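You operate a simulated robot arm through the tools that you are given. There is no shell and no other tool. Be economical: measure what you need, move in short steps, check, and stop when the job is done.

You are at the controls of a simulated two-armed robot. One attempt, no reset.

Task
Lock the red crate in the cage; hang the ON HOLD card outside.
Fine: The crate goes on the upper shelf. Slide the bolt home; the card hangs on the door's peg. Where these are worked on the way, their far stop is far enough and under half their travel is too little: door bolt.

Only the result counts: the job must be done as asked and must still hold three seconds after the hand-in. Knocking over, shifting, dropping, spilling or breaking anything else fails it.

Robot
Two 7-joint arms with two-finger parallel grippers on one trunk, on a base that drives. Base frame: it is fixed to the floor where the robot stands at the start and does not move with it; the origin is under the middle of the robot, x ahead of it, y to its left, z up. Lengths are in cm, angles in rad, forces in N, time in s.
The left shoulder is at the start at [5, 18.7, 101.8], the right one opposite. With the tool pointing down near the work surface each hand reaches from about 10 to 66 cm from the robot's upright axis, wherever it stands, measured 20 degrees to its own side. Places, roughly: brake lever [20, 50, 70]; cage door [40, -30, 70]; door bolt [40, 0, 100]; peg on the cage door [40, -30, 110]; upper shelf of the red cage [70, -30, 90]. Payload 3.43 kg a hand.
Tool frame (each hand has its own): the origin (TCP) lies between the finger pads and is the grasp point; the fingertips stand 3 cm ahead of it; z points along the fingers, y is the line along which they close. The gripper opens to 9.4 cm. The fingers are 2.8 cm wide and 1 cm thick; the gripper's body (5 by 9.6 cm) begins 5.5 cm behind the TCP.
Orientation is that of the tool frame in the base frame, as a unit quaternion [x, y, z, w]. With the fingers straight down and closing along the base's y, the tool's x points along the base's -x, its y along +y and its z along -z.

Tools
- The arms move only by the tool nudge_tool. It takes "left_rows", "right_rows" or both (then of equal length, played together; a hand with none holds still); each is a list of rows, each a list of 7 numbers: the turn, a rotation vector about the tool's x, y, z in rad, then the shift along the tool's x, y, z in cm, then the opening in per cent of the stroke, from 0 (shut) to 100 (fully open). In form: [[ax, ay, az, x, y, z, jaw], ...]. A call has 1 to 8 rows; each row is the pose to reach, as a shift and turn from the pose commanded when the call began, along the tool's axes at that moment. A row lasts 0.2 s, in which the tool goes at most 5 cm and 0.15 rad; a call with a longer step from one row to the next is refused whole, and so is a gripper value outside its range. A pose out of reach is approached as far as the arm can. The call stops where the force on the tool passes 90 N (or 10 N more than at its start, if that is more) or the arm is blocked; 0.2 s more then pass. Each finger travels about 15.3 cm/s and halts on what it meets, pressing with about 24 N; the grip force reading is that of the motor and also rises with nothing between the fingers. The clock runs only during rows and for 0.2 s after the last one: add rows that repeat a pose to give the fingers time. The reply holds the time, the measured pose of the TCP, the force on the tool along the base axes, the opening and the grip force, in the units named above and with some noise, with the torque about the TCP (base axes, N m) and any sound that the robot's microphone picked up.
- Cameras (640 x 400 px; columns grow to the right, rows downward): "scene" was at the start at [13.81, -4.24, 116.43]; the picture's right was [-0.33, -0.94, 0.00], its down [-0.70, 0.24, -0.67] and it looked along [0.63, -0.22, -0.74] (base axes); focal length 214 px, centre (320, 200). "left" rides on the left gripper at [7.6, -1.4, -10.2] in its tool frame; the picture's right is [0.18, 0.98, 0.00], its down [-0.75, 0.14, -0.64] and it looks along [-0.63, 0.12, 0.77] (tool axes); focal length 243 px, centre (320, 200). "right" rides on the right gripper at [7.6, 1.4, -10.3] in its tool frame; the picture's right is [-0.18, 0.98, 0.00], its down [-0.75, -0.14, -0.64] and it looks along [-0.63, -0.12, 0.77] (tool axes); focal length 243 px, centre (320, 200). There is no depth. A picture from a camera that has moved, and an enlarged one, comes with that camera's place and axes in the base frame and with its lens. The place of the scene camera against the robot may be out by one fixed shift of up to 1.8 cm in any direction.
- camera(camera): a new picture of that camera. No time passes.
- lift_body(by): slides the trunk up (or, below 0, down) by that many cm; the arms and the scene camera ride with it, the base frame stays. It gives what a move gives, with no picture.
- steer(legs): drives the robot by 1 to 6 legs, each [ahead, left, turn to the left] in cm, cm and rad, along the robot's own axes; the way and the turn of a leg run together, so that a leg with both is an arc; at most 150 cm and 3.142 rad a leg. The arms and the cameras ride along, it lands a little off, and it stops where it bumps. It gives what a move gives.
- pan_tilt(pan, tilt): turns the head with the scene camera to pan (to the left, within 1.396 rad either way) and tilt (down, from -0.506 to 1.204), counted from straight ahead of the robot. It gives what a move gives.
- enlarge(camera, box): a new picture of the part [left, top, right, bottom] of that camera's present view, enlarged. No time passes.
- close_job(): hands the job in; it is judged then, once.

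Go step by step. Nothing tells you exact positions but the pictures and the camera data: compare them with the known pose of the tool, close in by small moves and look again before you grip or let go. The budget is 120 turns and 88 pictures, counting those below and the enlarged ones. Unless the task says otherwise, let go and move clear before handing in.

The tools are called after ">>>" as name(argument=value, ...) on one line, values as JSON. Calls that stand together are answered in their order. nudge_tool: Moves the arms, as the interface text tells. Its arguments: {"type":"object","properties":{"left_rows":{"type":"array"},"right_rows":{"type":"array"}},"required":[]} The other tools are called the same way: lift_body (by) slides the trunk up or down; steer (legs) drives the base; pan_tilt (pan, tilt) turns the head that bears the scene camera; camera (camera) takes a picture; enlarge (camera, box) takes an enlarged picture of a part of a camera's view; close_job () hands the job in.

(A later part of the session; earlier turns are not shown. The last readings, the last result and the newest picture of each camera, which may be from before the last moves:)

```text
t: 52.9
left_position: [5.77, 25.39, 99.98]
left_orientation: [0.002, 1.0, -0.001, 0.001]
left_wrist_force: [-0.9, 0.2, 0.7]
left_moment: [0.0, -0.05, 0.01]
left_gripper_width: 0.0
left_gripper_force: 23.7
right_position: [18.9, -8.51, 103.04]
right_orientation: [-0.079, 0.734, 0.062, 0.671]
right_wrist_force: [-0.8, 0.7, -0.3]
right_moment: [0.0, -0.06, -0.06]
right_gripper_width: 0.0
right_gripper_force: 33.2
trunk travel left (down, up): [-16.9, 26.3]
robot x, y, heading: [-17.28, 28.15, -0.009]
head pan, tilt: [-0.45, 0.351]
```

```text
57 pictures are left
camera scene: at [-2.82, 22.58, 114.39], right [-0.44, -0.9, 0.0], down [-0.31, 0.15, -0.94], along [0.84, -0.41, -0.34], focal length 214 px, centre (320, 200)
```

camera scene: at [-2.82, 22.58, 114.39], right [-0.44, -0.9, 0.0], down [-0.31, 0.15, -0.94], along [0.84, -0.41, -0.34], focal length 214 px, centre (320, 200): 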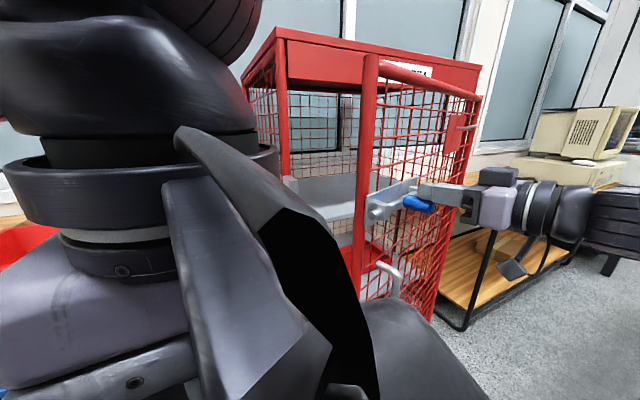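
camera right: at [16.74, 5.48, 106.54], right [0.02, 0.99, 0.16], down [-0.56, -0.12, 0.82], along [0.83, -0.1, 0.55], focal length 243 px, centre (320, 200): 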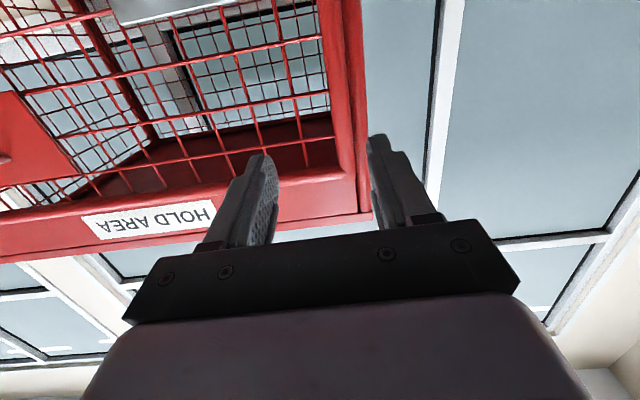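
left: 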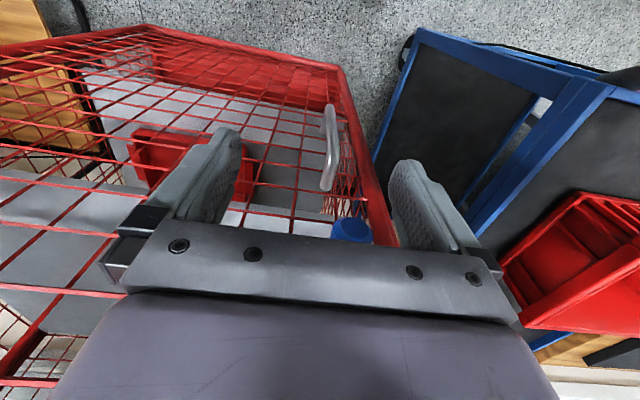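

The door is ajar about 15 cm and the right fingers slipped off. I put the right hand back tool-down and retract it so the left hand can hook the door edge from inside.

>>> nudge_tool(right_rows=[[0, 0, 0, 0, 0, -3, 0], [0.03, 0.14, 0, 0, 1, -4, 0], [0.06, 0.28, 0, 0, 2, -4, 0], [0.09, 0.42, 0, 0, 3, -4, 0], [0.12, 0.55, 0, 0, 4, -4, 0], [0.15, 0.68, 0, 0, 5, -4, 0], [0.17, 0.82, 0, 0, 5, -4, 0]])

>>> nudge_tool(left_rows=[[0, 0, 0, 0, 0, -3, 0], [0, 0, 0, 0, 0, -6, 0], [0, 0, 0, 0, 0, -9, 0], [0, 0, 0, 0, 0, -12, 0]])

>>> camera(camera="scene")

```text
t: 54.5
left_position: [5.84, 25.2, 99.69]
left_orientation: [0.003, 1.0, -0.001, -0.001]
left_wrist_force: [-0.6, -0.2, -1.1]
left_moment: [0.02, -0.01, 0.02]
left_gripper_width: 0.0
left_gripper_force: 23.5
right_position: [14.13, -4.16, 102.52]
right_orientation: [-0.041, 0.946, -0.029, 0.32]
right_wrist_force: [-0.1, 0.5, -0.3]
right_moment: [-0.01, 0.01, -0.01]
right_gripper_width: 0.0
right_gripper_force: 33.4
right hand out of reach, approached as far as the arm can: row 1, 2, 3, 4
trunk travel left (down, up): [-16.9, 26.3]
robot x, y, heading: [-17.45, 28.37, -0.006]
head pan, tilt: [-0.45, 0.351]
```

```text
t: 55.1
left_position: [7.05, 25.08, 104.6]
left_orientation: [-0.02, 1.0, 0.01, 0.01]
left_wrist_force: [12.2, -4.0, -13.6]
left_moment: [0.65, -0.14, 0.6]
left_gripper_width: 0.0
left_gripper_force: 24.0
right_position: [14.22, -4.21, 102.47]
right_orientation: [-0.04, 0.946, -0.03, 0.32]
right_wrist_force: [0.5, 0.0, -0.2]
right_moment: [-0.01, 0.01, -0.01]
right_gripper_width: 0.01
right_gripper_force: 33.0
trunk travel left (down, up): [-16.9, 26.3]
robot x, y, heading: [-17.41, 28.5, -0.01]
head pan, tilt: [-0.45, 0.351]
stopped in row 3 (left hand): the force on the tool passed its limit at 102 N (the readings are from after the stop); the commanded pose is now the measured one
```

```text
56 pictures are left
camera scene: at [-2.66, 22.38, 114.45], right [-0.45, -0.9, 0.0], down [-0.28, 0.14, -0.95], along [0.85, -0.42, -0.32], focal length 214 px, centre (320, 200)
```

scene: 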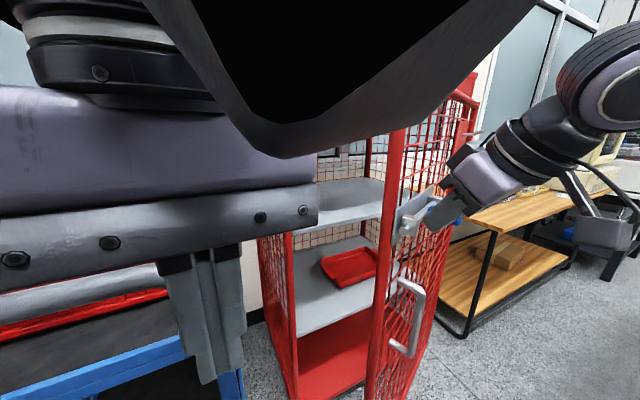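

The left wrist touched the head when rising; I lower it again, then bring it forward and around behind the door edge (about (21, 0)).

>>> nudge_tool(left_rows=[[0, 0, 0, 0, 0, 4, 0], [0, 0, 0, -4, -1, 4, 0], [0, 0, 0, -8, -2, 3, 0], [0, 0, 0, -12, -4, 1, 0], [0, 0, 0, -16, -7, 0, 0], [0, 0, 0, -20, -11, 0, 0], [0, 0, 0, -23, -14, 0, 0]])

>>> camera(camera="scene")

```text
refused: row 5 steps farther than a row can; nothing moved
```

```text
55 pictures are left
camera scene: at [-2.66, 22.38, 114.45], right [-0.45, -0.9, 0.0], down [-0.28, 0.14, -0.95], along [0.85, -0.42, -0.32], focal length 214 px, centre (320, 200)
```

scene: 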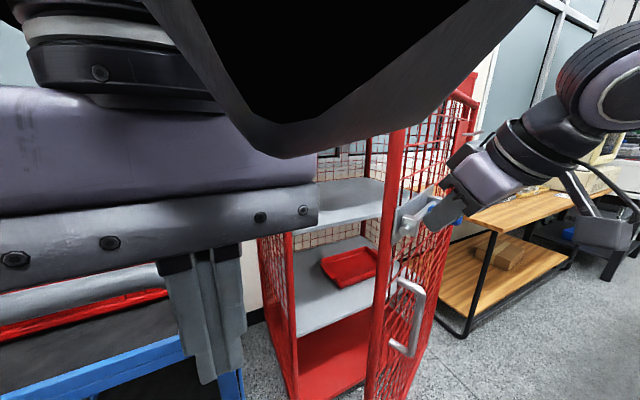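

>>> nudge_tool(left_rows=[[0, 0, 0, 0, 0, 4, 0], [0, 0, 0, -4, -1, 4, 0], [0, 0, 0, -8, -2, 3, 0], [0, 0, 0, -11, -4, 1, 0], [0, 0, 0, -14, -7, 0, 0], [0, 0, 0, -17, -10, 0, 0], [0, 0, 0, -20, -13, 0, 0], [0, 0, 0, -23, -16, 0, 0]])

>>> camera(camera="scene")

```text
t: 56.7
left_position: [27.1, 22.69, 107.48]
left_orientation: [-0.07, 0.997, -0.039, 0.012]
left_wrist_force: [0.0, -0.5, -0.1]
left_moment: [-0.01, 0.0, 0.01]
left_gripper_width: 0.01
left_gripper_force: 23.9
left hand out of reach, approached as far as the arm can: row 6, 7
right_position: [14.34, -4.13, 102.53]
right_orientation: [-0.039, 0.946, -0.03, 0.321]
right_wrist_force: [0.1, 0.1, 0.1]
right_moment: [-0.02, 0.02, 0.02]
right_gripper_width: 0.0
right_gripper_force: 33.1
trunk travel left (down, up): [-16.9, 26.3]
robot x, y, heading: [-17.67, 28.29, -0.0]
head pan, tilt: [-0.45, 0.351]
stopped in row 7 (left hand): the arm was blocked; the commanded pose is now the measured one
```

```text
54 pictures are left
camera scene: at [-2.63, 22.48, 114.18], right [-0.44, -0.9, 0.0], down [-0.31, 0.15, -0.94], along [0.84, -0.41, -0.34], focal length 214 px, centre (320, 200)
```

scene: 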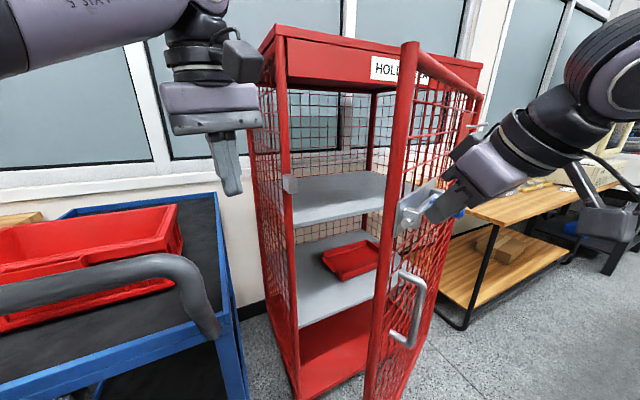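

Clear view now; the door stands ajar and free. I strafe the robot right so the left hand slips behind the door edge, then back off to pull it.

>>> steer(legs=[[3, -26, 0]])

>>> pan_tilt(pan=-0.1, tilt=0.5)

>>> camera(camera="scene")

```text
t: 58.2
left_position: [27.68, 14.73, 107.52]
left_orientation: [-0.074, 0.996, -0.042, 0.014]
left_wrist_force: [-0.1, 0.9, -0.7]
left_moment: [-0.03, 0.01, 0.02]
left_gripper_width: 0.0
left_gripper_force: 24.3
right_position: [14.38, -10.47, 102.51]
right_orientation: [-0.054, 0.946, -0.002, 0.321]
right_wrist_force: [-9.5, 17.8, 12.9]
right_moment: [0.27, -0.12, 0.35]
right_gripper_width: 0.0
right_gripper_force: 33.0
trunk travel left (down, up): [-16.9, 26.3]
robot x, y, heading: [-16.68, 19.98, -0.003]
head pan, tilt: [-0.45, 0.351]
stopped in leg 1: the force on the tool passed its limit at 96 N (the readings are from after the stop); the commanded pose is now the measured one
```

```text
t: 59.1
left_position: [27.73, 14.83, 107.58]
left_orientation: [-0.073, 0.996, -0.041, 0.014]
left_wrist_force: [0.4, 0.1, -0.9]
left_moment: [0.02, 0.01, 0.0]
left_gripper_width: 0.0
left_gripper_force: 23.8
right_position: [14.37, -10.34, 102.53]
right_orientation: [-0.053, 0.946, -0.004, 0.319]
right_wrist_force: [-14.2, 25.1, 16.6]
right_moment: [0.38, -0.16, 0.49]
right_gripper_width: 0.01
right_gripper_force: 33.2
trunk travel left (down, up): [-16.9, 26.3]
robot x, y, heading: [-16.59, 20.08, -0.001]
head pan, tilt: [-0.099, 0.499]
```

```text
53 pictures are left
camera scene: at [-1.34, 17.62, 112.87], right [-0.1, -0.99, 0.0], down [-0.47, 0.05, -0.88], along [0.87, -0.09, -0.48], focal length 214 px, centre (320, 200)
```

scene: 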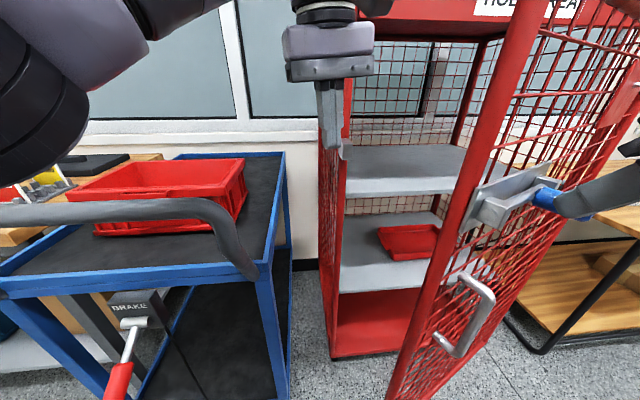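

The right fingers caught the knob's side. I draw the right hand back and up first, then continue.

>>> nudge_tool(right_rows=[[0, 0, 0, 0, 1, 0, 0], [0, 0, 0, 1, 1, -3, 0], [0, 0, 0, 2, 1, -6, 0], [0, 0.12, 0, 3, 1, -9, 0], [0, 0.25, 0, 4, 1, -10, 0], [0, 0.38, 0, 4, 1, -10, 0], [0, 0.5, 0, 4, 1, -10, 0]])

>>> steer(legs=[[3, -18, 0]])

>>> camera(camera="scene")

```text
t: 60.7
left_position: [27.91, 14.34, 107.44]
left_orientation: [-0.073, 0.997, -0.038, 0.013]
left_wrist_force: [-1.2, -0.4, -0.3]
left_moment: [0.0, 0.02, -0.01]
left_gripper_width: 0.03
left_gripper_force: 24.5
right_position: [5.34, -10.69, 107.88]
right_orientation: [-0.049, 0.996, -0.017, 0.072]
right_wrist_force: [0.7, -0.1, -0.3]
right_moment: [0.0, 0.0, -0.01]
right_gripper_width: 0.02
right_gripper_force: 33.6
trunk travel left (down, up): [-16.9, 26.3]
robot x, y, heading: [-16.57, 19.78, 0.0]
head pan, tilt: [-0.099, 0.499]
```

```text
t: 62.4
left_position: [30.2, 2.79, 107.6]
left_orientation: [-0.077, 0.996, -0.04, 0.013]
left_wrist_force: [4.9, 0.4, -0.2]
left_moment: [-0.01, 0.36, 0.02]
left_gripper_width: 0.0
left_gripper_force: 24.2
right_position: [7.32, -22.68, 107.75]
right_orientation: [-0.049, 0.996, -0.016, 0.072]
right_wrist_force: [0.9, -0.5, 0.0]
right_moment: [0.01, 0.0, 0.0]
right_gripper_width: 0.0
right_gripper_force: 32.5
trunk travel left (down, up): [-16.9, 26.3]
robot x, y, heading: [-14.72, 7.61, -0.004]
head pan, tilt: [-0.099, 0.499]
stopped in leg 1: the robot was blocked; the commanded pose is now the measured one
```

```text
52 pictures are left
camera scene: at [0.86, 5.16, 112.81], right [-0.1, -0.99, 0.0], down [-0.48, 0.05, -0.88], along [0.87, -0.09, -0.48], focal length 214 px, centre (320, 200)
```

scene: 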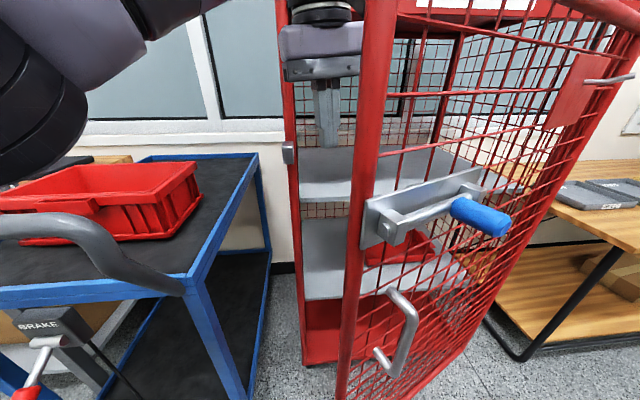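

The left gripper is now behind the door stile. I back the robot up to pull the door.

>>> steer(legs=[[-15, 0, 0]])

>>> camera(camera="scene")

```text
t: 63.8
left_position: [15.23, 2.67, 107.62]
left_orientation: [-0.075, 0.996, -0.04, 0.013]
left_wrist_force: [-0.6, 0.0, -0.6]
left_moment: [-0.05, -0.02, 0.01]
left_gripper_width: 0.0
left_gripper_force: 24.1
right_position: [-7.5, -22.84, 107.85]
right_orientation: [-0.049, 0.996, -0.016, 0.072]
right_wrist_force: [-0.3, 0.4, 0.1]
right_moment: [-0.01, 0.0, 0.01]
right_gripper_width: 0.0
right_gripper_force: 32.8
trunk travel left (down, up): [-16.9, 26.3]
robot x, y, heading: [-29.24, 7.67, -0.002]
head pan, tilt: [-0.099, 0.499]
```

```text
51 pictures are left
camera scene: at [-14.0, 5.19, 112.83], right [-0.1, -0.99, 0.0], down [-0.48, 0.05, -0.88], along [0.87, -0.09, -0.48], focal length 214 px, centre (320, 200)
```

scene: 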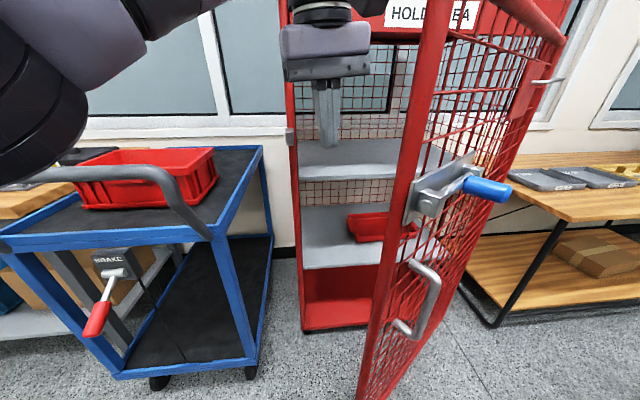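

Door opens nicely. Next pull on the diagonal.

>>> steer(legs=[[-10, -14, 0]])

>>> camera(camera="scene")

```text
t: 65.2
left_position: [9.43, -5.12, 107.68]
left_orientation: [-0.073, 0.997, -0.038, 0.013]
left_wrist_force: [-5.1, 5.7, -0.1]
left_moment: [-0.58, -0.5, -0.45]
left_gripper_width: 0.0
left_gripper_force: 24.0
right_position: [-13.46, -30.73, 107.72]
right_orientation: [-0.051, 0.996, -0.017, 0.072]
right_wrist_force: [1.1, -0.1, -0.4]
right_moment: [0.02, 0.01, -0.03]
right_gripper_width: 0.01
right_gripper_force: 33.1
trunk travel left (down, up): [-16.9, 26.3]
robot x, y, heading: [-35.16, -0.45, -0.006]
head pan, tilt: [-0.099, 0.499]
stopped in leg 1: the robot was blocked; the commanded pose is now the measured one
```

```text
50 pictures are left
camera scene: at [-19.9, -2.8, 112.83], right [-0.1, -0.99, 0.0], down [-0.48, 0.05, -0.88], along [0.87, -0.09, -0.48], focal length 214 px, centre (320, 200)
```

scene: 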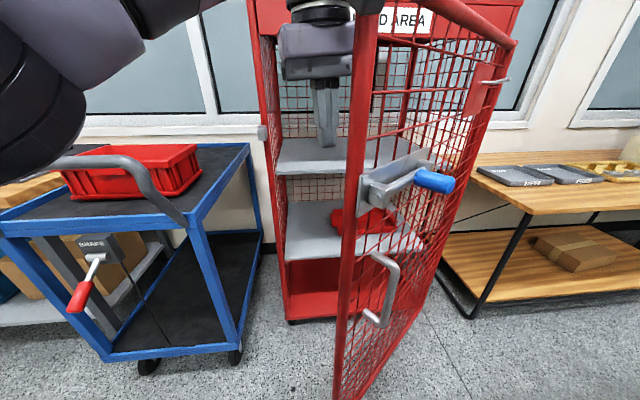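

>>> steer(legs=[[-14, 0, 0]])

>>> steer(legs=[[0, -10, 0]])

>>> camera(camera="scene")

```text
t: 66.5
left_position: [-4.88, -5.11, 107.59]
left_orientation: [-0.073, 0.997, -0.039, 0.012]
left_wrist_force: [-0.5, -0.3, 0.1]
left_moment: [0.02, -0.02, 0.05]
left_gripper_width: 0.0
left_gripper_force: 23.9
right_position: [-27.43, -30.6, 107.88]
right_orientation: [-0.05, 0.996, -0.016, 0.072]
right_wrist_force: [0.4, 0.4, -1.0]
right_moment: [-0.03, 0.01, 0.01]
right_gripper_width: 0.05
right_gripper_force: 33.2
trunk travel left (down, up): [-16.9, 26.3]
robot x, y, heading: [-49.76, -0.3, -0.002]
head pan, tilt: [-0.099, 0.499]
```

```text
t: 67.7
left_position: [-4.69, -9.77, 107.67]
left_orientation: [-0.074, 0.996, -0.038, 0.012]
left_wrist_force: [-0.2, 0.6, 0.1]
left_moment: [0.02, -0.01, 0.0]
left_gripper_width: 0.0
left_gripper_force: 24.0
right_position: [-27.41, -35.62, 107.89]
right_orientation: [-0.051, 0.996, -0.016, 0.072]
right_wrist_force: [0.0, 0.0, 0.1]
right_moment: [-0.03, 0.0, -0.02]
right_gripper_width: 0.02
right_gripper_force: 33.0
trunk travel left (down, up): [-16.9, 26.3]
robot x, y, heading: [-49.36, -5.25, 0.001]
head pan, tilt: [-0.099, 0.499]
stopped in leg 1: the robot was blocked; the commanded pose is now the measured one
```

```text
49 pictures are left
camera scene: at [-34.07, -7.74, 112.82], right [-0.1, -0.99, 0.0], down [-0.48, 0.05, -0.88], along [0.87, -0.09, -0.48], focal length 214 px, centre (320, 200)
```

scene: 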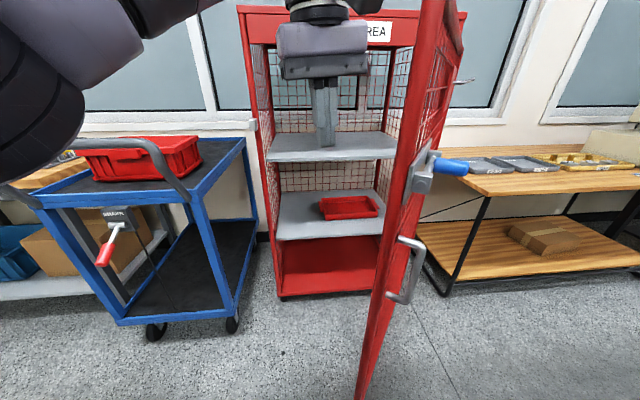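

Blocked by the black table at right, door about 50° open. I go back left, turn the robot to the right, and push the door's inner face with the left hand by driving.

>>> steer(legs=[[8, 33, 0], [22, 0, 0]])

>>> lift_body(by=6)

>>> steer(legs=[[0, 0, -1.2]])

>>> camera(camera="scene")

```text
t: 72.4
left_position: [25.66, 22.89, 107.71]
left_orientation: [-0.075, 0.996, -0.037, 0.011]
left_wrist_force: [-0.5, 0.2, 0.0]
left_moment: [0.02, 0.01, -0.01]
left_gripper_width: 0.0
left_gripper_force: 24.4
right_position: [2.89, -2.94, 107.84]
right_orientation: [-0.051, 0.996, -0.016, 0.072]
right_wrist_force: [-0.3, 0.0, 0.2]
right_moment: [0.0, 0.0, 0.02]
right_gripper_width: 0.0
right_gripper_force: 33.5
trunk travel left (down, up): [-16.9, 26.3]
robot x, y, heading: [-19.21, 27.51, 0.006]
head pan, tilt: [-0.099, 0.499]
```

```text
t: 73.4
left_position: [25.51, 22.91, 113.6]
left_orientation: [-0.076, 0.996, -0.038, 0.012]
left_wrist_force: [0.6, 0.7, 0.8]
left_moment: [0.01, 0.04, 0.04]
left_gripper_width: 0.01
left_gripper_force: 24.0
right_position: [2.92, -2.88, 113.66]
right_orientation: [-0.052, 0.996, -0.016, 0.072]
right_wrist_force: [0.2, 0.5, -1.4]
right_moment: [-0.01, -0.01, -0.03]
right_gripper_width: 0.0
right_gripper_force: 33.1
trunk travel left (down, up): [-22.9, 20.3]
robot x, y, heading: [-19.54, 27.1, 0.003]
head pan, tilt: [-0.099, 0.499]
```

```text
t: 76.8
left_position: [-6.49, -15.85, 113.61]
left_orientation: [0.495, 0.868, -0.038, -0.011]
left_wrist_force: [-1.2, 0.4, 0.8]
left_moment: [0.01, 0.0, 0.0]
left_gripper_width: 0.0
left_gripper_force: 23.9
right_position: [-39.06, -4.51, 113.85]
right_orientation: [0.514, 0.855, -0.055, 0.051]
right_wrist_force: [-0.9, 0.7, -0.1]
right_moment: [-0.02, -0.03, 0.01]
right_gripper_width: 0.0
right_gripper_force: 33.0
trunk travel left (down, up): [-22.9, 20.3]
robot x, y, heading: [-19.07, 27.31, -1.184]
head pan, tilt: [-0.099, 0.499]
```

```text
48 pictures are left
camera scene: at [-13.93, 11.6, 118.82], right [-0.96, -0.28, 0.0], down [-0.14, 0.46, -0.88], along [0.25, -0.84, -0.48], focal length 214 px, centre (320, 200)
```

scene: 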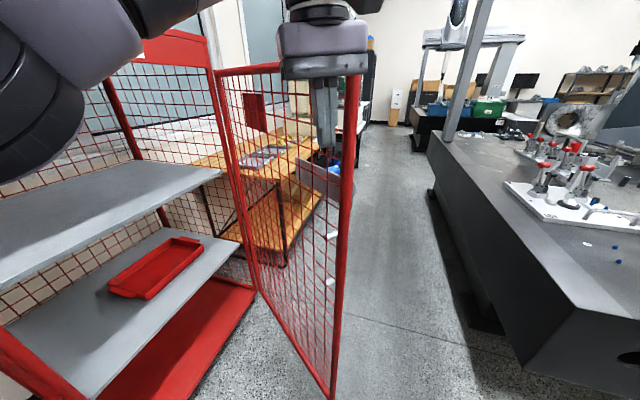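

>>> steer(legs=[[22, -3, 0]])

>>> steer(legs=[[18, -4, 0]])

>>> camera(camera="scene")

```text
t: 78.5
left_position: [-1.0, -37.4, 113.57]
left_orientation: [0.494, 0.869, -0.037, -0.011]
left_wrist_force: [-0.3, 0.3, -0.6]
left_moment: [0.02, 0.0, 0.01]
left_gripper_width: 0.0
left_gripper_force: 24.3
right_position: [-33.39, -26.21, 113.85]
right_orientation: [0.513, 0.855, -0.055, 0.051]
right_wrist_force: [-0.1, -0.2, 0.4]
right_moment: [0.02, 0.01, -0.03]
right_gripper_width: 0.01
right_gripper_force: 33.4
trunk travel left (down, up): [-22.9, 20.3]
robot x, y, heading: [-13.47, 5.32, -1.182]
head pan, tilt: [-0.099, 0.499]
```

```text
t: 80.0
left_position: [2.17, -55.52, 113.7]
left_orientation: [0.494, 0.868, -0.037, -0.011]
left_wrist_force: [0.3, -0.4, 0.0]
left_moment: [0.01, -0.03, -0.02]
left_gripper_width: 0.0
left_gripper_force: 23.6
right_position: [-30.28, -44.28, 113.74]
right_orientation: [0.513, 0.855, -0.054, 0.05]
right_wrist_force: [-0.8, 0.1, -0.1]
right_moment: [0.01, 0.02, 0.0]
right_gripper_width: 0.0
right_gripper_force: 33.0
trunk travel left (down, up): [-22.9, 20.3]
robot x, y, heading: [-10.24, -12.41, -1.184]
head pan, tilt: [-0.099, 0.499]
```

```text
47 pictures are left
camera scene: at [-5.19, -28.17, 118.81], right [-0.96, -0.28, 0.0], down [-0.14, 0.46, -0.88], along [0.25, -0.84, -0.48], focal length 214 px, centre (320, 200)
```

scene: 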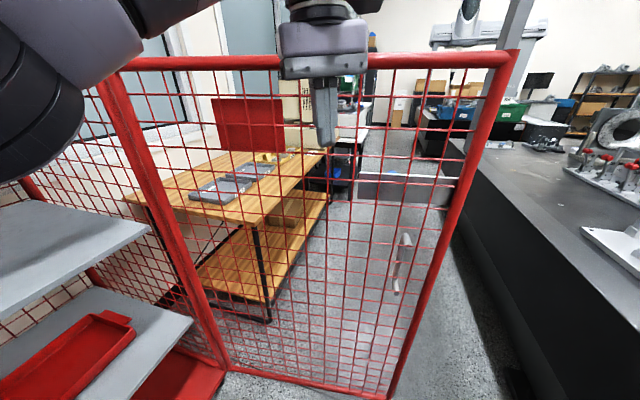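

The door is near 90°. One more push of about 18 cm opens it past that.

>>> steer(legs=[[16, -8, 0]])

>>> camera(camera="scene")

```text
t: 81.2
left_position: [1.4, -65.36, 113.85]
left_orientation: [0.495, 0.869, -0.019, -0.014]
left_wrist_force: [-0.1, 8.0, 2.0]
left_moment: [-0.51, 0.0, 0.13]
left_gripper_width: 0.0
left_gripper_force: 24.3
right_position: [-31.24, -54.97, 113.79]
right_orientation: [0.513, 0.855, -0.054, 0.051]
right_wrist_force: [-0.2, 0.4, 0.8]
right_moment: [-0.03, 0.01, 0.01]
right_gripper_width: 0.0
right_gripper_force: 32.6
trunk travel left (down, up): [-22.9, 20.3]
robot x, y, heading: [-11.37, -23.24, -1.187]
head pan, tilt: [-0.099, 0.499]
stopped in leg 1: the force on the tool passed its limit at 146 N (the readings are from after the stop); the commanded pose is now the measured one
```

```text
46 pictures are left
camera scene: at [-6.05, -38.77, 118.85], right [-0.96, -0.29, 0.0], down [-0.14, 0.46, -0.88], along [0.25, -0.84, -0.48], focal length 214 px, centre (320, 200)
```

scene: 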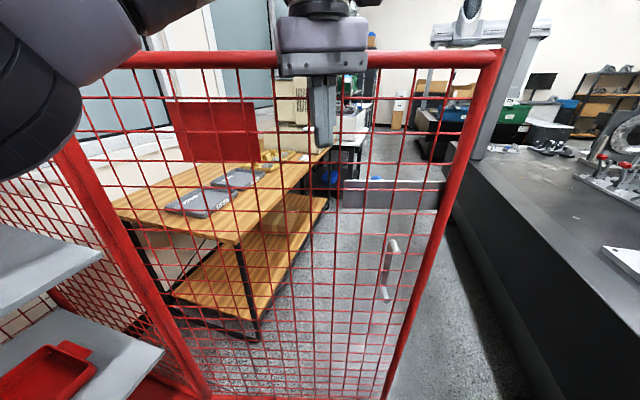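

The door is at its stop (about 97°). I back away, turn to face the cart and look at the crate.

>>> steer(legs=[[-42, 4, 0], [0, 0, 1.187], [-5, 30, 0]])

>>> pan_tilt(pan=0.05, tilt=0.6)

>>> camera(camera="scene")

```text
t: 89.6
left_position: [15.6, 43.12, 113.73]
left_orientation: [-0.075, 0.997, -0.024, -0.001]
left_wrist_force: [0.5, -0.3, -0.2]
left_moment: [-0.03, 0.02, 0.01]
left_gripper_width: 0.0
left_gripper_force: 23.7
right_position: [-6.29, 16.82, 113.73]
right_orientation: [-0.052, 0.996, -0.017, 0.071]
right_wrist_force: [0.3, 0.0, 0.3]
right_moment: [0.0, -0.02, -0.02]
right_gripper_width: 0.02
right_gripper_force: 32.8
trunk travel left (down, up): [-22.9, 20.3]
robot x, y, heading: [-28.41, 47.18, 0.004]
head pan, tilt: [-0.099, 0.499]
```

```text
t: 90.3
left_position: [15.58, 43.17, 113.79]
left_orientation: [-0.075, 0.997, -0.022, -0.002]
left_wrist_force: [-0.1, 0.7, 0.0]
left_moment: [0.0, -0.01, 0.01]
left_gripper_width: 0.02
left_gripper_force: 24.0
right_position: [-6.15, 16.79, 113.73]
right_orientation: [-0.053, 0.996, -0.016, 0.072]
right_wrist_force: [0.3, -0.3, 0.5]
right_moment: [0.01, 0.0, 0.01]
right_gripper_width: 0.0
right_gripper_force: 33.2
trunk travel left (down, up): [-22.9, 20.3]
robot x, y, heading: [-28.41, 47.05, -0.0]
head pan, tilt: [0.051, 0.6]
```

```text
45 pictures are left
camera scene: at [-13.18, 46.05, 117.92], right [0.05, -1.0, 0.0], down [-0.56, -0.03, -0.83], along [0.82, 0.04, -0.56], focal length 214 px, centre (320, 200)
```

scene: 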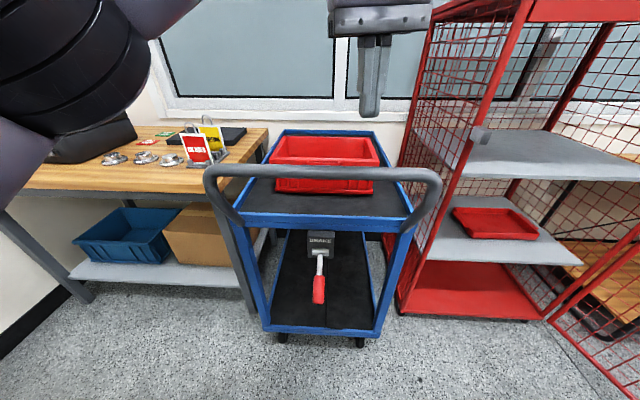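

The crate sits at about x 36–56, y 34–61, rim z ≈ 95. I raise the trunk, spread both hands over the crate's sides and pitch them forward ~40° so they will fit under the cage header later.

>>> lift_body(by=10)

>>> nudge_tool(left_rows=[[0, 0, 0.05, -1, 3.5, 0, 50], [0, 0, 0.1, -2, 7, 0, 50], [0, -0.1, 0.15, -3, 10.5, 0, 50], [0, -0.2, 0.15, -4, 14, 0, 50], [0, -0.3, 0.15, -5, 17, 0, 50], [0, -0.42, 0.15, -6, 18, 0, 50], [0, -0.54, 0.15, -7, 18, 0, 50], [0, -0.66, 0.15, -8, 18, 0, 50]], right_rows=[[0, 0, 0.05, -3.5, 2, 0, 50], [0, 0, 0.1, -7, 4, 0, 50], [0, 0, 0.1, -10.5, 6, 0, 50], [0, -0.1, 0.1, -14, 8, 0, 50], [0, -0.2, 0.1, -17.5, 10, 0, 50], [0, -0.3, 0.1, -21, 12, 0, 50], [0, -0.4, 0.1, -24.5, 14, 0, 50], [0, -0.52, 0.1, -28, 15, 0, 50]])

>>> camera(camera="scene")

```text
t: 91.6
left_position: [15.64, 43.14, 123.72]
left_orientation: [-0.075, 0.997, -0.024, -0.002]
left_wrist_force: [-0.3, 0.5, 0.6]
left_moment: [0.0, -0.01, -0.03]
left_gripper_width: 0.0
left_gripper_force: 24.4
right_position: [-6.31, 16.91, 123.83]
right_orientation: [-0.052, 0.996, -0.015, 0.072]
right_wrist_force: [0.8, -0.5, 0.4]
right_moment: [0.01, 0.01, 0.01]
right_gripper_width: 0.01
right_gripper_force: 33.2
trunk travel left (down, up): [-32.9, 10.3]
robot x, y, heading: [-28.37, 47.38, 0.002]
head pan, tilt: [0.051, 0.6]
```

```text
t: 93.4
left_position: [21.02, 62.05, 122.82]
left_orientation: [-0.004, 0.946, 0.001, 0.323]
left_wrist_force: [0.1, -0.9, 0.5]
left_moment: [0.01, 0.02, 0.04]
left_gripper_width: 4.74
left_gripper_force: 0.0
right_position: [20.15, 29.47, 126.09]
right_orientation: [-0.003, 0.946, 0.002, 0.325]
right_wrist_force: [0.5, 0.8, 0.0]
right_moment: [0.03, -0.01, -0.04]
right_gripper_width: 4.69
right_gripper_force: 0.0
right hand out of reach, approached as far as the arm can: row 7, 8
trunk travel left (down, up): [-32.9, 10.3]
robot x, y, heading: [-28.15, 47.38, 0.004]
head pan, tilt: [0.051, 0.6]
```

```text
44 pictures are left
camera scene: at [-13.09, 45.99, 127.9], right [0.05, -1.0, 0.0], down [-0.56, -0.03, -0.82], along [0.82, 0.04, -0.57], focal length 214 px, centre (320, 200)
```

scene: 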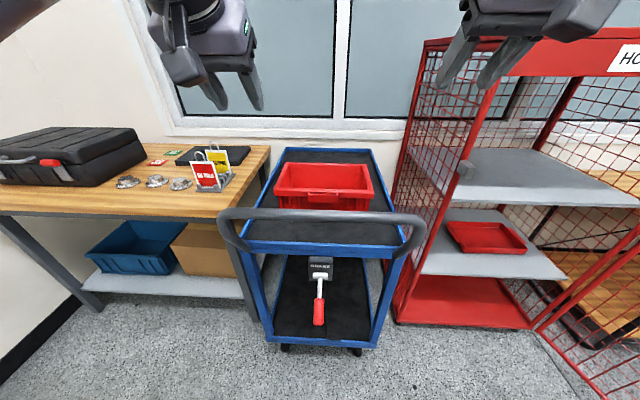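

Triangulated: rim z ≈ 94.5, crate x 38–58, y 34.6–61.7; cart handle at x ≈ 18, z ≈ 103. I drive 16 cm ahead and extend the hands above the side walls.

>>> steer(legs=[[16, 0.5, -0.003]])

>>> nudge_tool(left_rows=[[0, 0, 0, -2, -0.3, 3, 75], [0, 0, 0, -4, -0.6, 6, 75], [0, 0, 0, -4, -1, 9, 75], [0, 0, 0, -4, -1, 12, 75]], right_rows=[[0, 0, 0, -2, 1.5, 3, 75], [0, 0, 0, -4, 3, 6, 75], [0, 0, 0, -4, 4.5, 9, 75], [0, 0, 0, -4, 6, 12, 75]])

>>> camera(camera="scene")

```text
t: 94.9
left_position: [37.19, 62.54, 122.74]
left_orientation: [-0.004, 0.947, 0.001, 0.323]
left_wrist_force: [0.2, -0.5, 0.3]
left_moment: [0.01, 0.03, 0.01]
left_gripper_width: 4.72
left_gripper_force: 0.1
right_position: [36.3, 29.93, 126.01]
right_orientation: [-0.003, 0.946, 0.001, 0.325]
right_wrist_force: [0.5, 0.5, -0.1]
right_moment: [0.0, 0.02, 0.03]
right_gripper_width: 4.7
right_gripper_force: 0.0
trunk travel left (down, up): [-32.9, 10.3]
robot x, y, heading: [-12.03, 48.07, -0.003]
head pan, tilt: [0.051, 0.6]
```

```text
t: 95.9
left_position: [47.58, 61.55, 115.77]
left_orientation: [-0.004, 0.946, 0.0, 0.324]
left_wrist_force: [0.6, 1.0, -0.4]
left_moment: [-0.03, -0.01, -0.04]
left_gripper_width: 7.05
left_gripper_force: 0.1
right_position: [42.24, 30.4, 117.92]
right_orientation: [-0.003, 0.945, 0.001, 0.326]
right_wrist_force: [0.0, 0.3, -0.7]
right_moment: [-0.01, -0.02, -0.03]
right_gripper_width: 7.07
right_gripper_force: 0.1
right hand out of reach, approached as far as the arm can: row 1, 2, 3, 4
trunk travel left (down, up): [-32.9, 10.3]
robot x, y, heading: [-12.33, 47.4, 0.003]
head pan, tilt: [0.051, 0.6]
```

```text
43 pictures are left
camera scene: at [2.94, 46.57, 127.93], right [0.05, -1.0, 0.0], down [-0.56, -0.03, -0.83], along [0.82, 0.04, -0.56], focal length 214 px, centre (320, 200)
```

scene: 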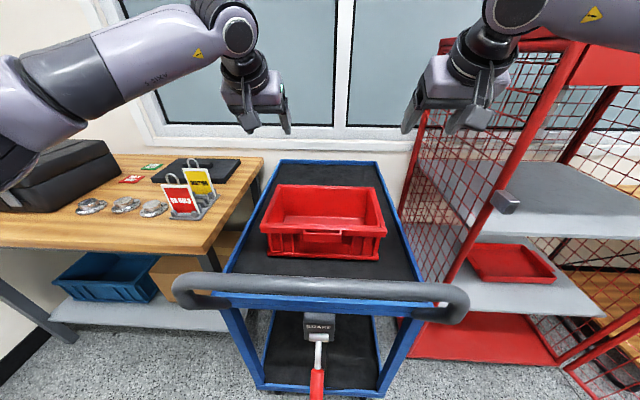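

>>> nudge_tool(left_rows=[[0, 0, 0, 2, 0, 2.5, 75], [0, 0, 0, 4, -0.2, 5, 75], [0, 0, 0, 6, -0.4, 7.5, 75], [0, 0, 0, 7.8, -0.6, 10, 75]], right_rows=[[0, 0, 0, 2, 1, 3, 75], [0, 0, 0, 4, 2, 6, 75], [0, 0, 0, 5, 4, 10, 75], [0, 0, 0, 6, 5.6, 14, 75]])

```text
t: 96.9
left_position: [47.56, 61.11, 103.07]
left_orientation: [-0.003, 0.946, 0.0, 0.323]
left_wrist_force: [-0.4, -0.5, 0.5]
left_moment: [0.02, -0.01, 0.02]
left_gripper_width: 7.07
left_gripper_force: 0.1
right_position: [43.99, 32.28, 103.38]
right_orientation: [-0.004, 0.946, 0.002, 0.325]
right_wrist_force: [0.3, 0.4, -0.2]
right_moment: [0.01, -0.01, 0.01]
right_gripper_width: 7.05
right_gripper_force: 0.0
right hand out of reach, approached as far as the arm can: row 3, 4
trunk travel left (down, up): [-32.9, 10.3]
robot x, y, heading: [-12.32, 47.82, 0.002]
head pan, tilt: [0.051, 0.6]
```

The right arm is at its reach limit; I move the base 4 cm ahead and adjust.

>>> steer(legs=[[4.5, 1.5, 0]])

>>> nudge_tool(left_rows=[[0, 0, 0, 1.6, -1, -1.2, 75], [0, 0, 0, 3.2, -1.8, -2.4, 75]], right_rows=[[0, 0, 0, 0, 1, 0, 75], [0, 0, 0, 0, 1.9, 0, 75]])

>>> camera(camera="scene")

>>> camera(camera="left")

>>> camera(camera="right")

```text
t: 97.8
left_position: [52.13, 62.38, 103.1]
left_orientation: [-0.003, 0.946, 0.0, 0.323]
left_wrist_force: [0.3, -0.2, 0.1]
left_moment: [0.04, -0.02, -0.01]
left_gripper_width: 7.05
left_gripper_force: 0.1
right_position: [48.63, 33.68, 103.41]
right_orientation: [-0.003, 0.946, 0.001, 0.325]
right_wrist_force: [-0.3, -1.2, 0.3]
right_moment: [0.0, -0.02, -0.03]
right_gripper_width: 7.07
right_gripper_force: 0.0
trunk travel left (down, up): [-32.9, 10.3]
robot x, y, heading: [-7.62, 49.22, -0.009]
head pan, tilt: [0.051, 0.6]
```

```text
t: 98.4
left_position: [48.26, 60.65, 103.23]
left_orientation: [-0.004, 0.946, 0.002, 0.323]
left_wrist_force: [-0.4, -0.1, 0.7]
left_moment: [0.01, 0.01, -0.01]
left_gripper_width: 7.03
left_gripper_force: 0.0
right_position: [47.89, 33.98, 103.52]
right_orientation: [-0.004, 0.945, 0.002, 0.327]
right_wrist_force: [-0.1, -0.6, -0.2]
right_moment: [0.02, -0.02, -0.01]
right_gripper_width: 7.05
right_gripper_force: 0.1
right hand out of reach, approached as far as the arm can: row 1, 2
trunk travel left (down, up): [-32.9, 10.3]
robot x, y, heading: [-7.63, 49.18, 0.001]
head pan, tilt: [0.051, 0.6]
```

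```text
42 pictures are left
camera scene: at [7.53, 48.0, 127.91], right [0.05, -1.0, 0.0], down [-0.56, -0.03, -0.83], along [0.82, 0.04, -0.56], focal length 214 px, centre (320, 200)
```

scene: 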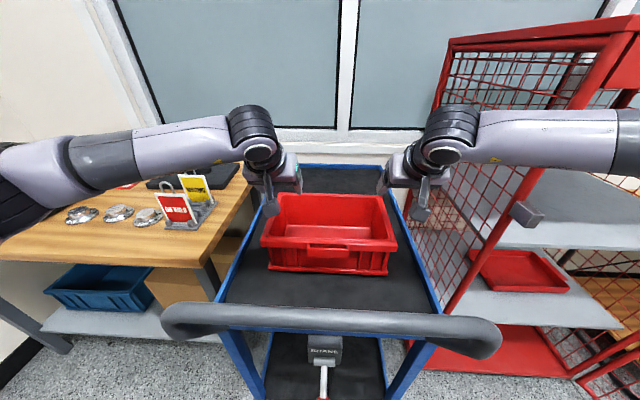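

```text
41 pictures are left
camera left: at [35.97, 59.16, 106.53], right [-0.15, 0.98, -0.11], down [0.2, 0.14, 0.97], along [0.97, 0.13, -0.22], focal length 243 px, centre (320, 200)
```

left: 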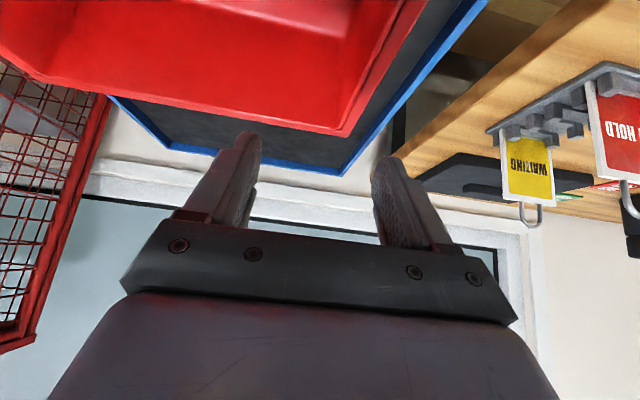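

```text
40 pictures are left
camera right: at [35.5, 35.36, 106.91], right [0.14, 0.98, 0.11], down [0.2, -0.14, 0.97], along [0.97, -0.11, -0.21], focal length 243 px, centre (320, 200)
```

right: 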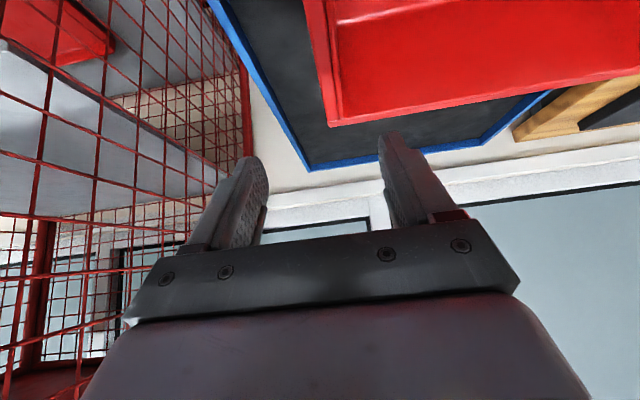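

Wrist views give the crate's y span 35–64, x 38–58. I shift the base 2 cm left so both hands centre over the side rims, then lower the trunk part way.

>>> steer(legs=[[0, 2.1, 0]])

>>> lift_body(by=-5)

>>> camera(camera="left")

>>> camera(camera="right")

```text
t: 99.3
left_position: [48.13, 62.78, 103.09]
left_orientation: [-0.004, 0.946, 0.001, 0.323]
left_wrist_force: [-0.2, 0.3, 0.2]
left_moment: [-0.03, -0.01, -0.01]
left_gripper_width: 7.04
left_gripper_force: 0.0
right_position: [47.89, 36.1, 103.55]
right_orientation: [-0.003, 0.945, 0.0, 0.326]
right_wrist_force: [0.2, 0.3, -0.5]
right_moment: [0.01, 0.02, 0.0]
right_gripper_width: 7.05
right_gripper_force: 0.1
trunk travel left (down, up): [-32.9, 10.3]
robot x, y, heading: [-7.61, 51.37, -0.001]
head pan, tilt: [0.051, 0.6]
```

```text
t: 100.2
left_position: [48.26, 62.75, 97.97]
left_orientation: [-0.004, 0.947, 0.002, 0.323]
left_wrist_force: [-0.1, 0.6, -0.2]
left_moment: [0.04, 0.01, 0.01]
left_gripper_width: 7.03
left_gripper_force: 0.1
right_position: [47.84, 36.14, 98.59]
right_orientation: [-0.004, 0.945, 0.002, 0.326]
right_wrist_force: [-0.1, -0.4, 0.2]
right_moment: [-0.02, -0.03, 0.0]
right_gripper_width: 7.04
right_gripper_force: 0.1
trunk travel left (down, up): [-27.9, 15.3]
robot x, y, heading: [-7.92, 51.35, 0.003]
head pan, tilt: [0.051, 0.6]
```

```text
39 pictures are left
camera left: at [35.98, 61.27, 101.55], right [-0.15, 0.98, -0.11], down [0.2, 0.14, 0.97], along [0.97, 0.12, -0.22], focal length 243 px, centre (320, 200)
```

left: 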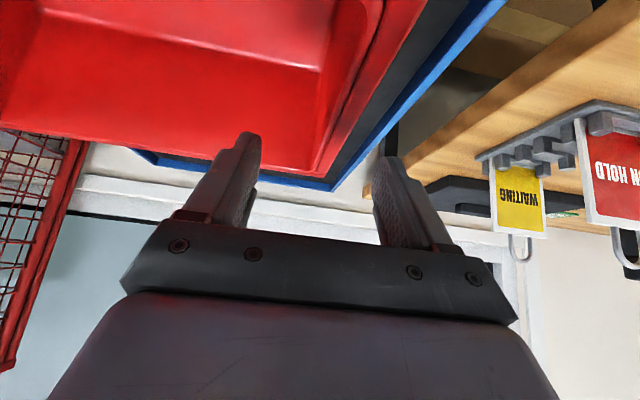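

```text
38 pictures are left
camera right: at [35.51, 37.45, 101.9], right [0.14, 0.98, 0.11], down [0.2, -0.14, 0.97], along [0.97, -0.11, -0.21], focal length 243 px, centre (320, 200)
```

right: 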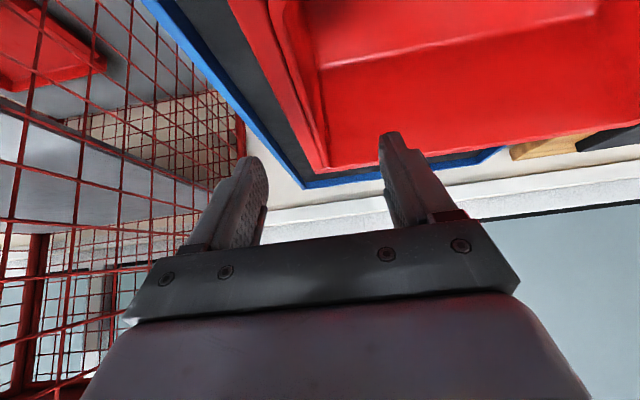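

Both grippers straddle the side rims. I lower the last 5 cm and close.

>>> lift_body(by=-5)

>>> nudge_tool(left_rows=[[0, 0, 0, 0, 0, 0, 50], [0, 0, 0, 0, 0, 0, 30], [0, 0, 0, 0, 0, 0, 10], [0, 0, 0, 0, 0, 0, 0], [0, 0, 0, 0, 0, 0, 0]], right_rows=[[0, 0, 0, 0, 0, 0, 50], [0, 0, 0, 0, 0, 0, 30], [0, 0, 0, 0, 0, 0, 10], [0, 0, 0, 0, 0, 0, 0], [0, 0, 0, 0, 0, 0, 0]])

>>> camera(camera="scene")

```text
t: 101.1
left_position: [48.27, 62.76, 93.24]
left_orientation: [-0.003, 0.946, 0.002, 0.323]
left_wrist_force: [0.7, -0.2, -0.2]
left_moment: [-0.01, -0.01, 0.0]
left_gripper_width: 7.07
left_gripper_force: 0.1
right_position: [47.7, 36.16, 93.69]
right_orientation: [-0.004, 0.945, 0.002, 0.327]
right_wrist_force: [1.2, -0.1, -0.3]
right_moment: [0.03, 0.0, 0.0]
right_gripper_width: 7.06
right_gripper_force: 0.1
trunk travel left (down, up): [-22.9, 20.3]
robot x, y, heading: [-7.42, 51.14, 0.001]
head pan, tilt: [0.051, 0.6]
```

```text
t: 102.3
left_position: [48.5, 63.58, 93.14]
left_orientation: [-0.013, 0.947, 0.01, 0.322]
left_wrist_force: [1.0, 48.0, -0.7]
left_moment: [-0.35, -0.66, -1.0]
left_gripper_width: 2.23
left_gripper_force: 24.2
right_position: [48.1, 35.37, 93.56]
right_orientation: [0.004, 0.946, -0.007, 0.325]
right_wrist_force: [1.3, -47.3, 3.4]
right_moment: [-0.03, -0.37, 0.71]
right_gripper_width: 2.15
right_gripper_force: 23.6
trunk travel left (down, up): [-22.9, 20.3]
robot x, y, heading: [-7.54, 51.64, -0.001]
head pan, tilt: [0.051, 0.6]
```

```text
37 pictures are left
camera scene: at [7.53, 50.11, 117.92], right [0.05, -1.0, 0.0], down [-0.56, -0.03, -0.83], along [0.82, 0.04, -0.56], focal length 214 px, centre (320, 200)
```

scene: 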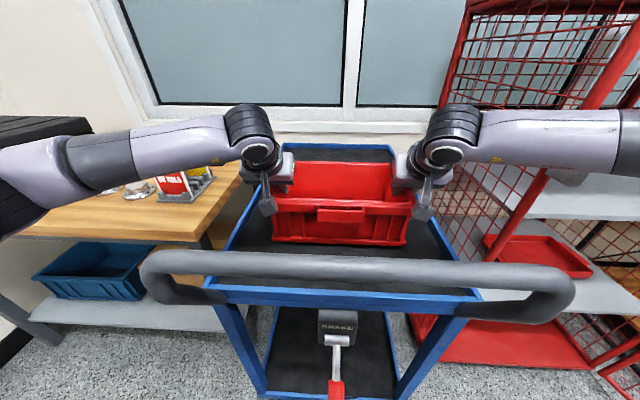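

Both hands hold the rims (2.2 cm). I ease the outward tension, then lift a little with the trunk.

>>> nudge_tool(left_rows=[[0, 0, 0, 0, 0.35, 0, 0], [0, 0, 0, 0, 0.7, 0, 0]], right_rows=[[0, 0, 0, 0, -0.35, 0, 0], [0, 0, 0, 0, -0.7, 0, 0]])

>>> lift_body(by=4)

>>> camera(camera="scene")

```text
t: 102.9
left_position: [48.13, 63.6, 93.11]
left_orientation: [-0.006, 0.947, 0.003, 0.322]
left_wrist_force: [-1.0, 23.7, 1.1]
left_moment: [-0.05, 0.23, -0.67]
left_gripper_width: 2.15
left_gripper_force: 24.0
right_position: [47.79, 35.21, 93.55]
right_orientation: [-0.001, 0.946, 0.0, 0.325]
right_wrist_force: [3.4, -23.6, 1.8]
right_moment: [-0.11, 0.17, 0.19]
right_gripper_width: 2.12
right_gripper_force: 24.6
trunk travel left (down, up): [-22.9, 20.3]
robot x, y, heading: [-7.41, 51.66, -0.009]
head pan, tilt: [0.051, 0.6]
```

```text
t: 103.7
left_position: [48.18, 63.49, 97.01]
left_orientation: [-0.004, 0.947, 0.003, 0.322]
left_wrist_force: [-1.8, 22.1, -3.0]
left_moment: [-0.03, 0.11, -0.78]
left_gripper_width: 2.15
left_gripper_force: 23.9
right_position: [47.91, 35.33, 97.4]
right_orientation: [-0.002, 0.946, -0.001, 0.325]
right_wrist_force: [1.4, -21.4, -2.6]
right_moment: [-0.09, -0.04, 0.23]
right_gripper_width: 2.11
right_gripper_force: 23.9
trunk travel left (down, up): [-26.9, 16.3]
robot x, y, heading: [-7.67, 51.65, 0.001]
head pan, tilt: [0.051, 0.6]
```

```text
36 pictures are left
camera scene: at [7.62, 50.1, 121.9], right [0.05, -1.0, 0.0], down [-0.56, -0.03, -0.82], along [0.82, 0.04, -0.57], focal length 214 px, centre (320, 200)
```

scene: 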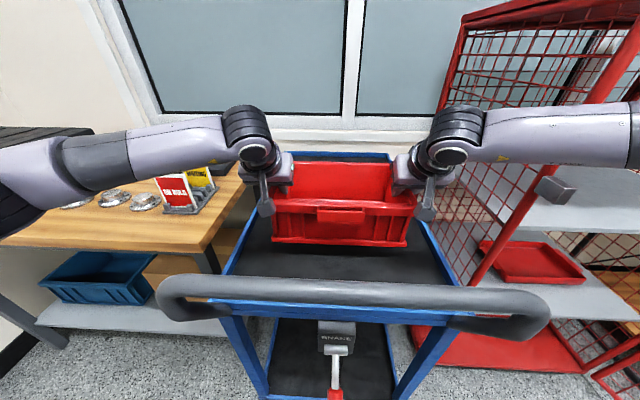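

The crate is free and light. I raise it high to clear the cart handle.

>>> lift_body(by=16)

>>> nudge_tool(left_rows=[[0, 0, 0, -0.8, 0, -1.3, 0], [0, 0, 0, -1.6, 0, -2.6, 0], [0, 0, 0, -2.4, 0, -3.9, 0], [0, 0, 0, -2.4, 0, -4.6, 0]], right_rows=[[0, 0, 0, -0.8, 0, -1.3, 0], [0, 0, 0, -1.6, 0, -2.6, 0], [0, 0, 0, -2.4, 0, -3.9, 0], [0, 0, 0, -2.4, 0, -4.6, 0]])

>>> camera(camera="scene")

```text
t: 105.6
left_position: [48.19, 63.7, 113.11]
left_orientation: [-0.005, 0.947, 0.004, 0.322]
left_wrist_force: [-1.2, 21.9, -2.9]
left_moment: [-0.02, 0.07, -0.67]
left_gripper_width: 2.14
left_gripper_force: 23.5
right_position: [47.88, 35.25, 113.5]
right_orientation: [-0.002, 0.946, -0.001, 0.324]
right_wrist_force: [1.2, -22.1, -3.5]
right_moment: [-0.06, -0.01, 0.21]
right_gripper_width: 2.1
right_gripper_force: 24.1
trunk travel left (down, up): [-42.9, 0.3]
robot x, y, heading: [-7.53, 51.21, 0.003]
head pan, tilt: [0.051, 0.6]
```

```text
t: 106.6
left_position: [47.39, 63.53, 118.37]
left_orientation: [-0.005, 0.946, 0.003, 0.323]
left_wrist_force: [-0.8, 24.8, -3.7]
left_moment: [-0.03, 0.04, -0.75]
left_gripper_width: 2.15
left_gripper_force: 23.9
right_position: [46.9, 35.33, 118.7]
right_orientation: [-0.002, 0.946, -0.001, 0.325]
right_wrist_force: [0.9, -25.6, -3.0]
right_moment: [0.01, 0.06, 0.3]
right_gripper_width: 2.11
right_gripper_force: 24.1
trunk travel left (down, up): [-42.9, 0.3]
robot x, y, heading: [-7.92, 51.43, 0.001]
head pan, tilt: [0.051, 0.6]
```

```text
35 pictures are left
camera scene: at [7.59, 50.1, 137.9], right [0.05, -1.0, 0.0], down [-0.56, -0.03, -0.82], along [0.82, 0.04, -0.57], focal length 214 px, centre (320, 200)
```

scene: 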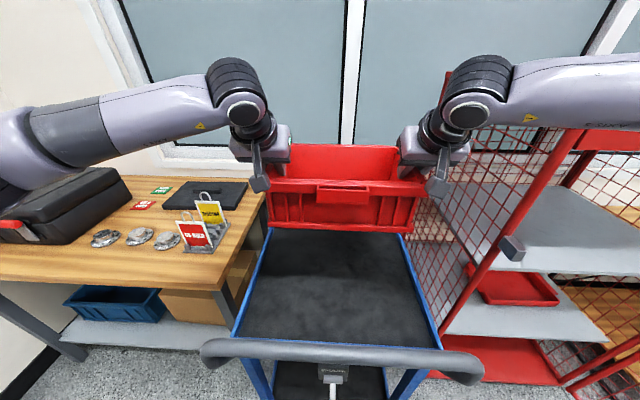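

The crate clears the handle. Before moving I check how far the right elbow sticks out, since the open door limits that side.

>>> steer(legs=[[-50, 0, 0]])

>>> pan_tilt(pan=-0.8, tilt=0.45)

>>> camera(camera="scene")

```text
t: 109.5
left_position: [-1.93, 63.38, 118.22]
left_orientation: [-0.001, 0.947, 0.002, 0.322]
left_wrist_force: [-0.6, 24.1, -2.6]
left_moment: [-0.01, 0.02, -0.73]
left_gripper_width: 2.17
left_gripper_force: 23.5
right_position: [-2.63, 35.09, 118.52]
right_orientation: [0.003, 0.946, -0.003, 0.325]
right_wrist_force: [0.7, -24.4, -2.5]
right_moment: [-0.04, 0.06, 0.3]
right_gripper_width: 2.09
right_gripper_force: 24.4
trunk travel left (down, up): [-42.9, 0.3]
robot x, y, heading: [-56.87, 51.56, -0.013]
head pan, tilt: [0.051, 0.6]
```

```text
t: 110.7
left_position: [-1.8, 63.33, 118.19]
left_orientation: [0.0, 0.947, 0.002, 0.322]
left_wrist_force: [-2.7, 2.3, -2.4]
left_moment: [0.07, 0.01, -0.64]
left_gripper_width: 2.16
left_gripper_force: 23.9
right_position: [-2.53, 34.9, 118.51]
right_orientation: [0.003, 0.946, -0.003, 0.325]
right_wrist_force: [2.6, -1.7, -2.9]
right_moment: [0.0, 0.02, -0.02]
right_gripper_width: 2.11
right_gripper_force: 24.0
trunk travel left (down, up): [-42.9, 0.3]
robot x, y, heading: [-56.94, 51.63, -0.01]
head pan, tilt: [-0.799, 0.45]
```

```text
34 pictures are left
camera scene: at [-44.2, 43.23, 139.26], right [-0.72, -0.69, 0.0], down [-0.3, 0.32, -0.9], along [0.62, -0.65, -0.44], focal length 214 px, centre (320, 200)
```

scene: 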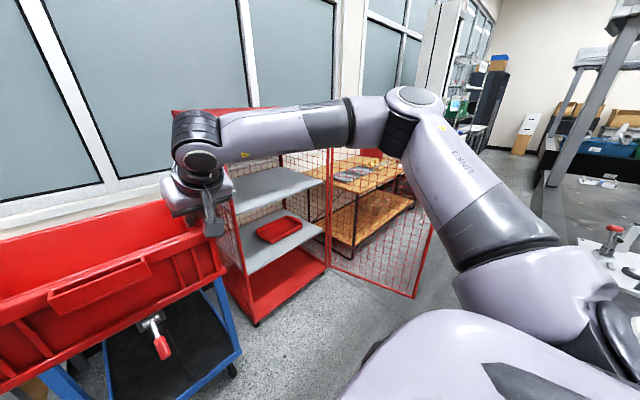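

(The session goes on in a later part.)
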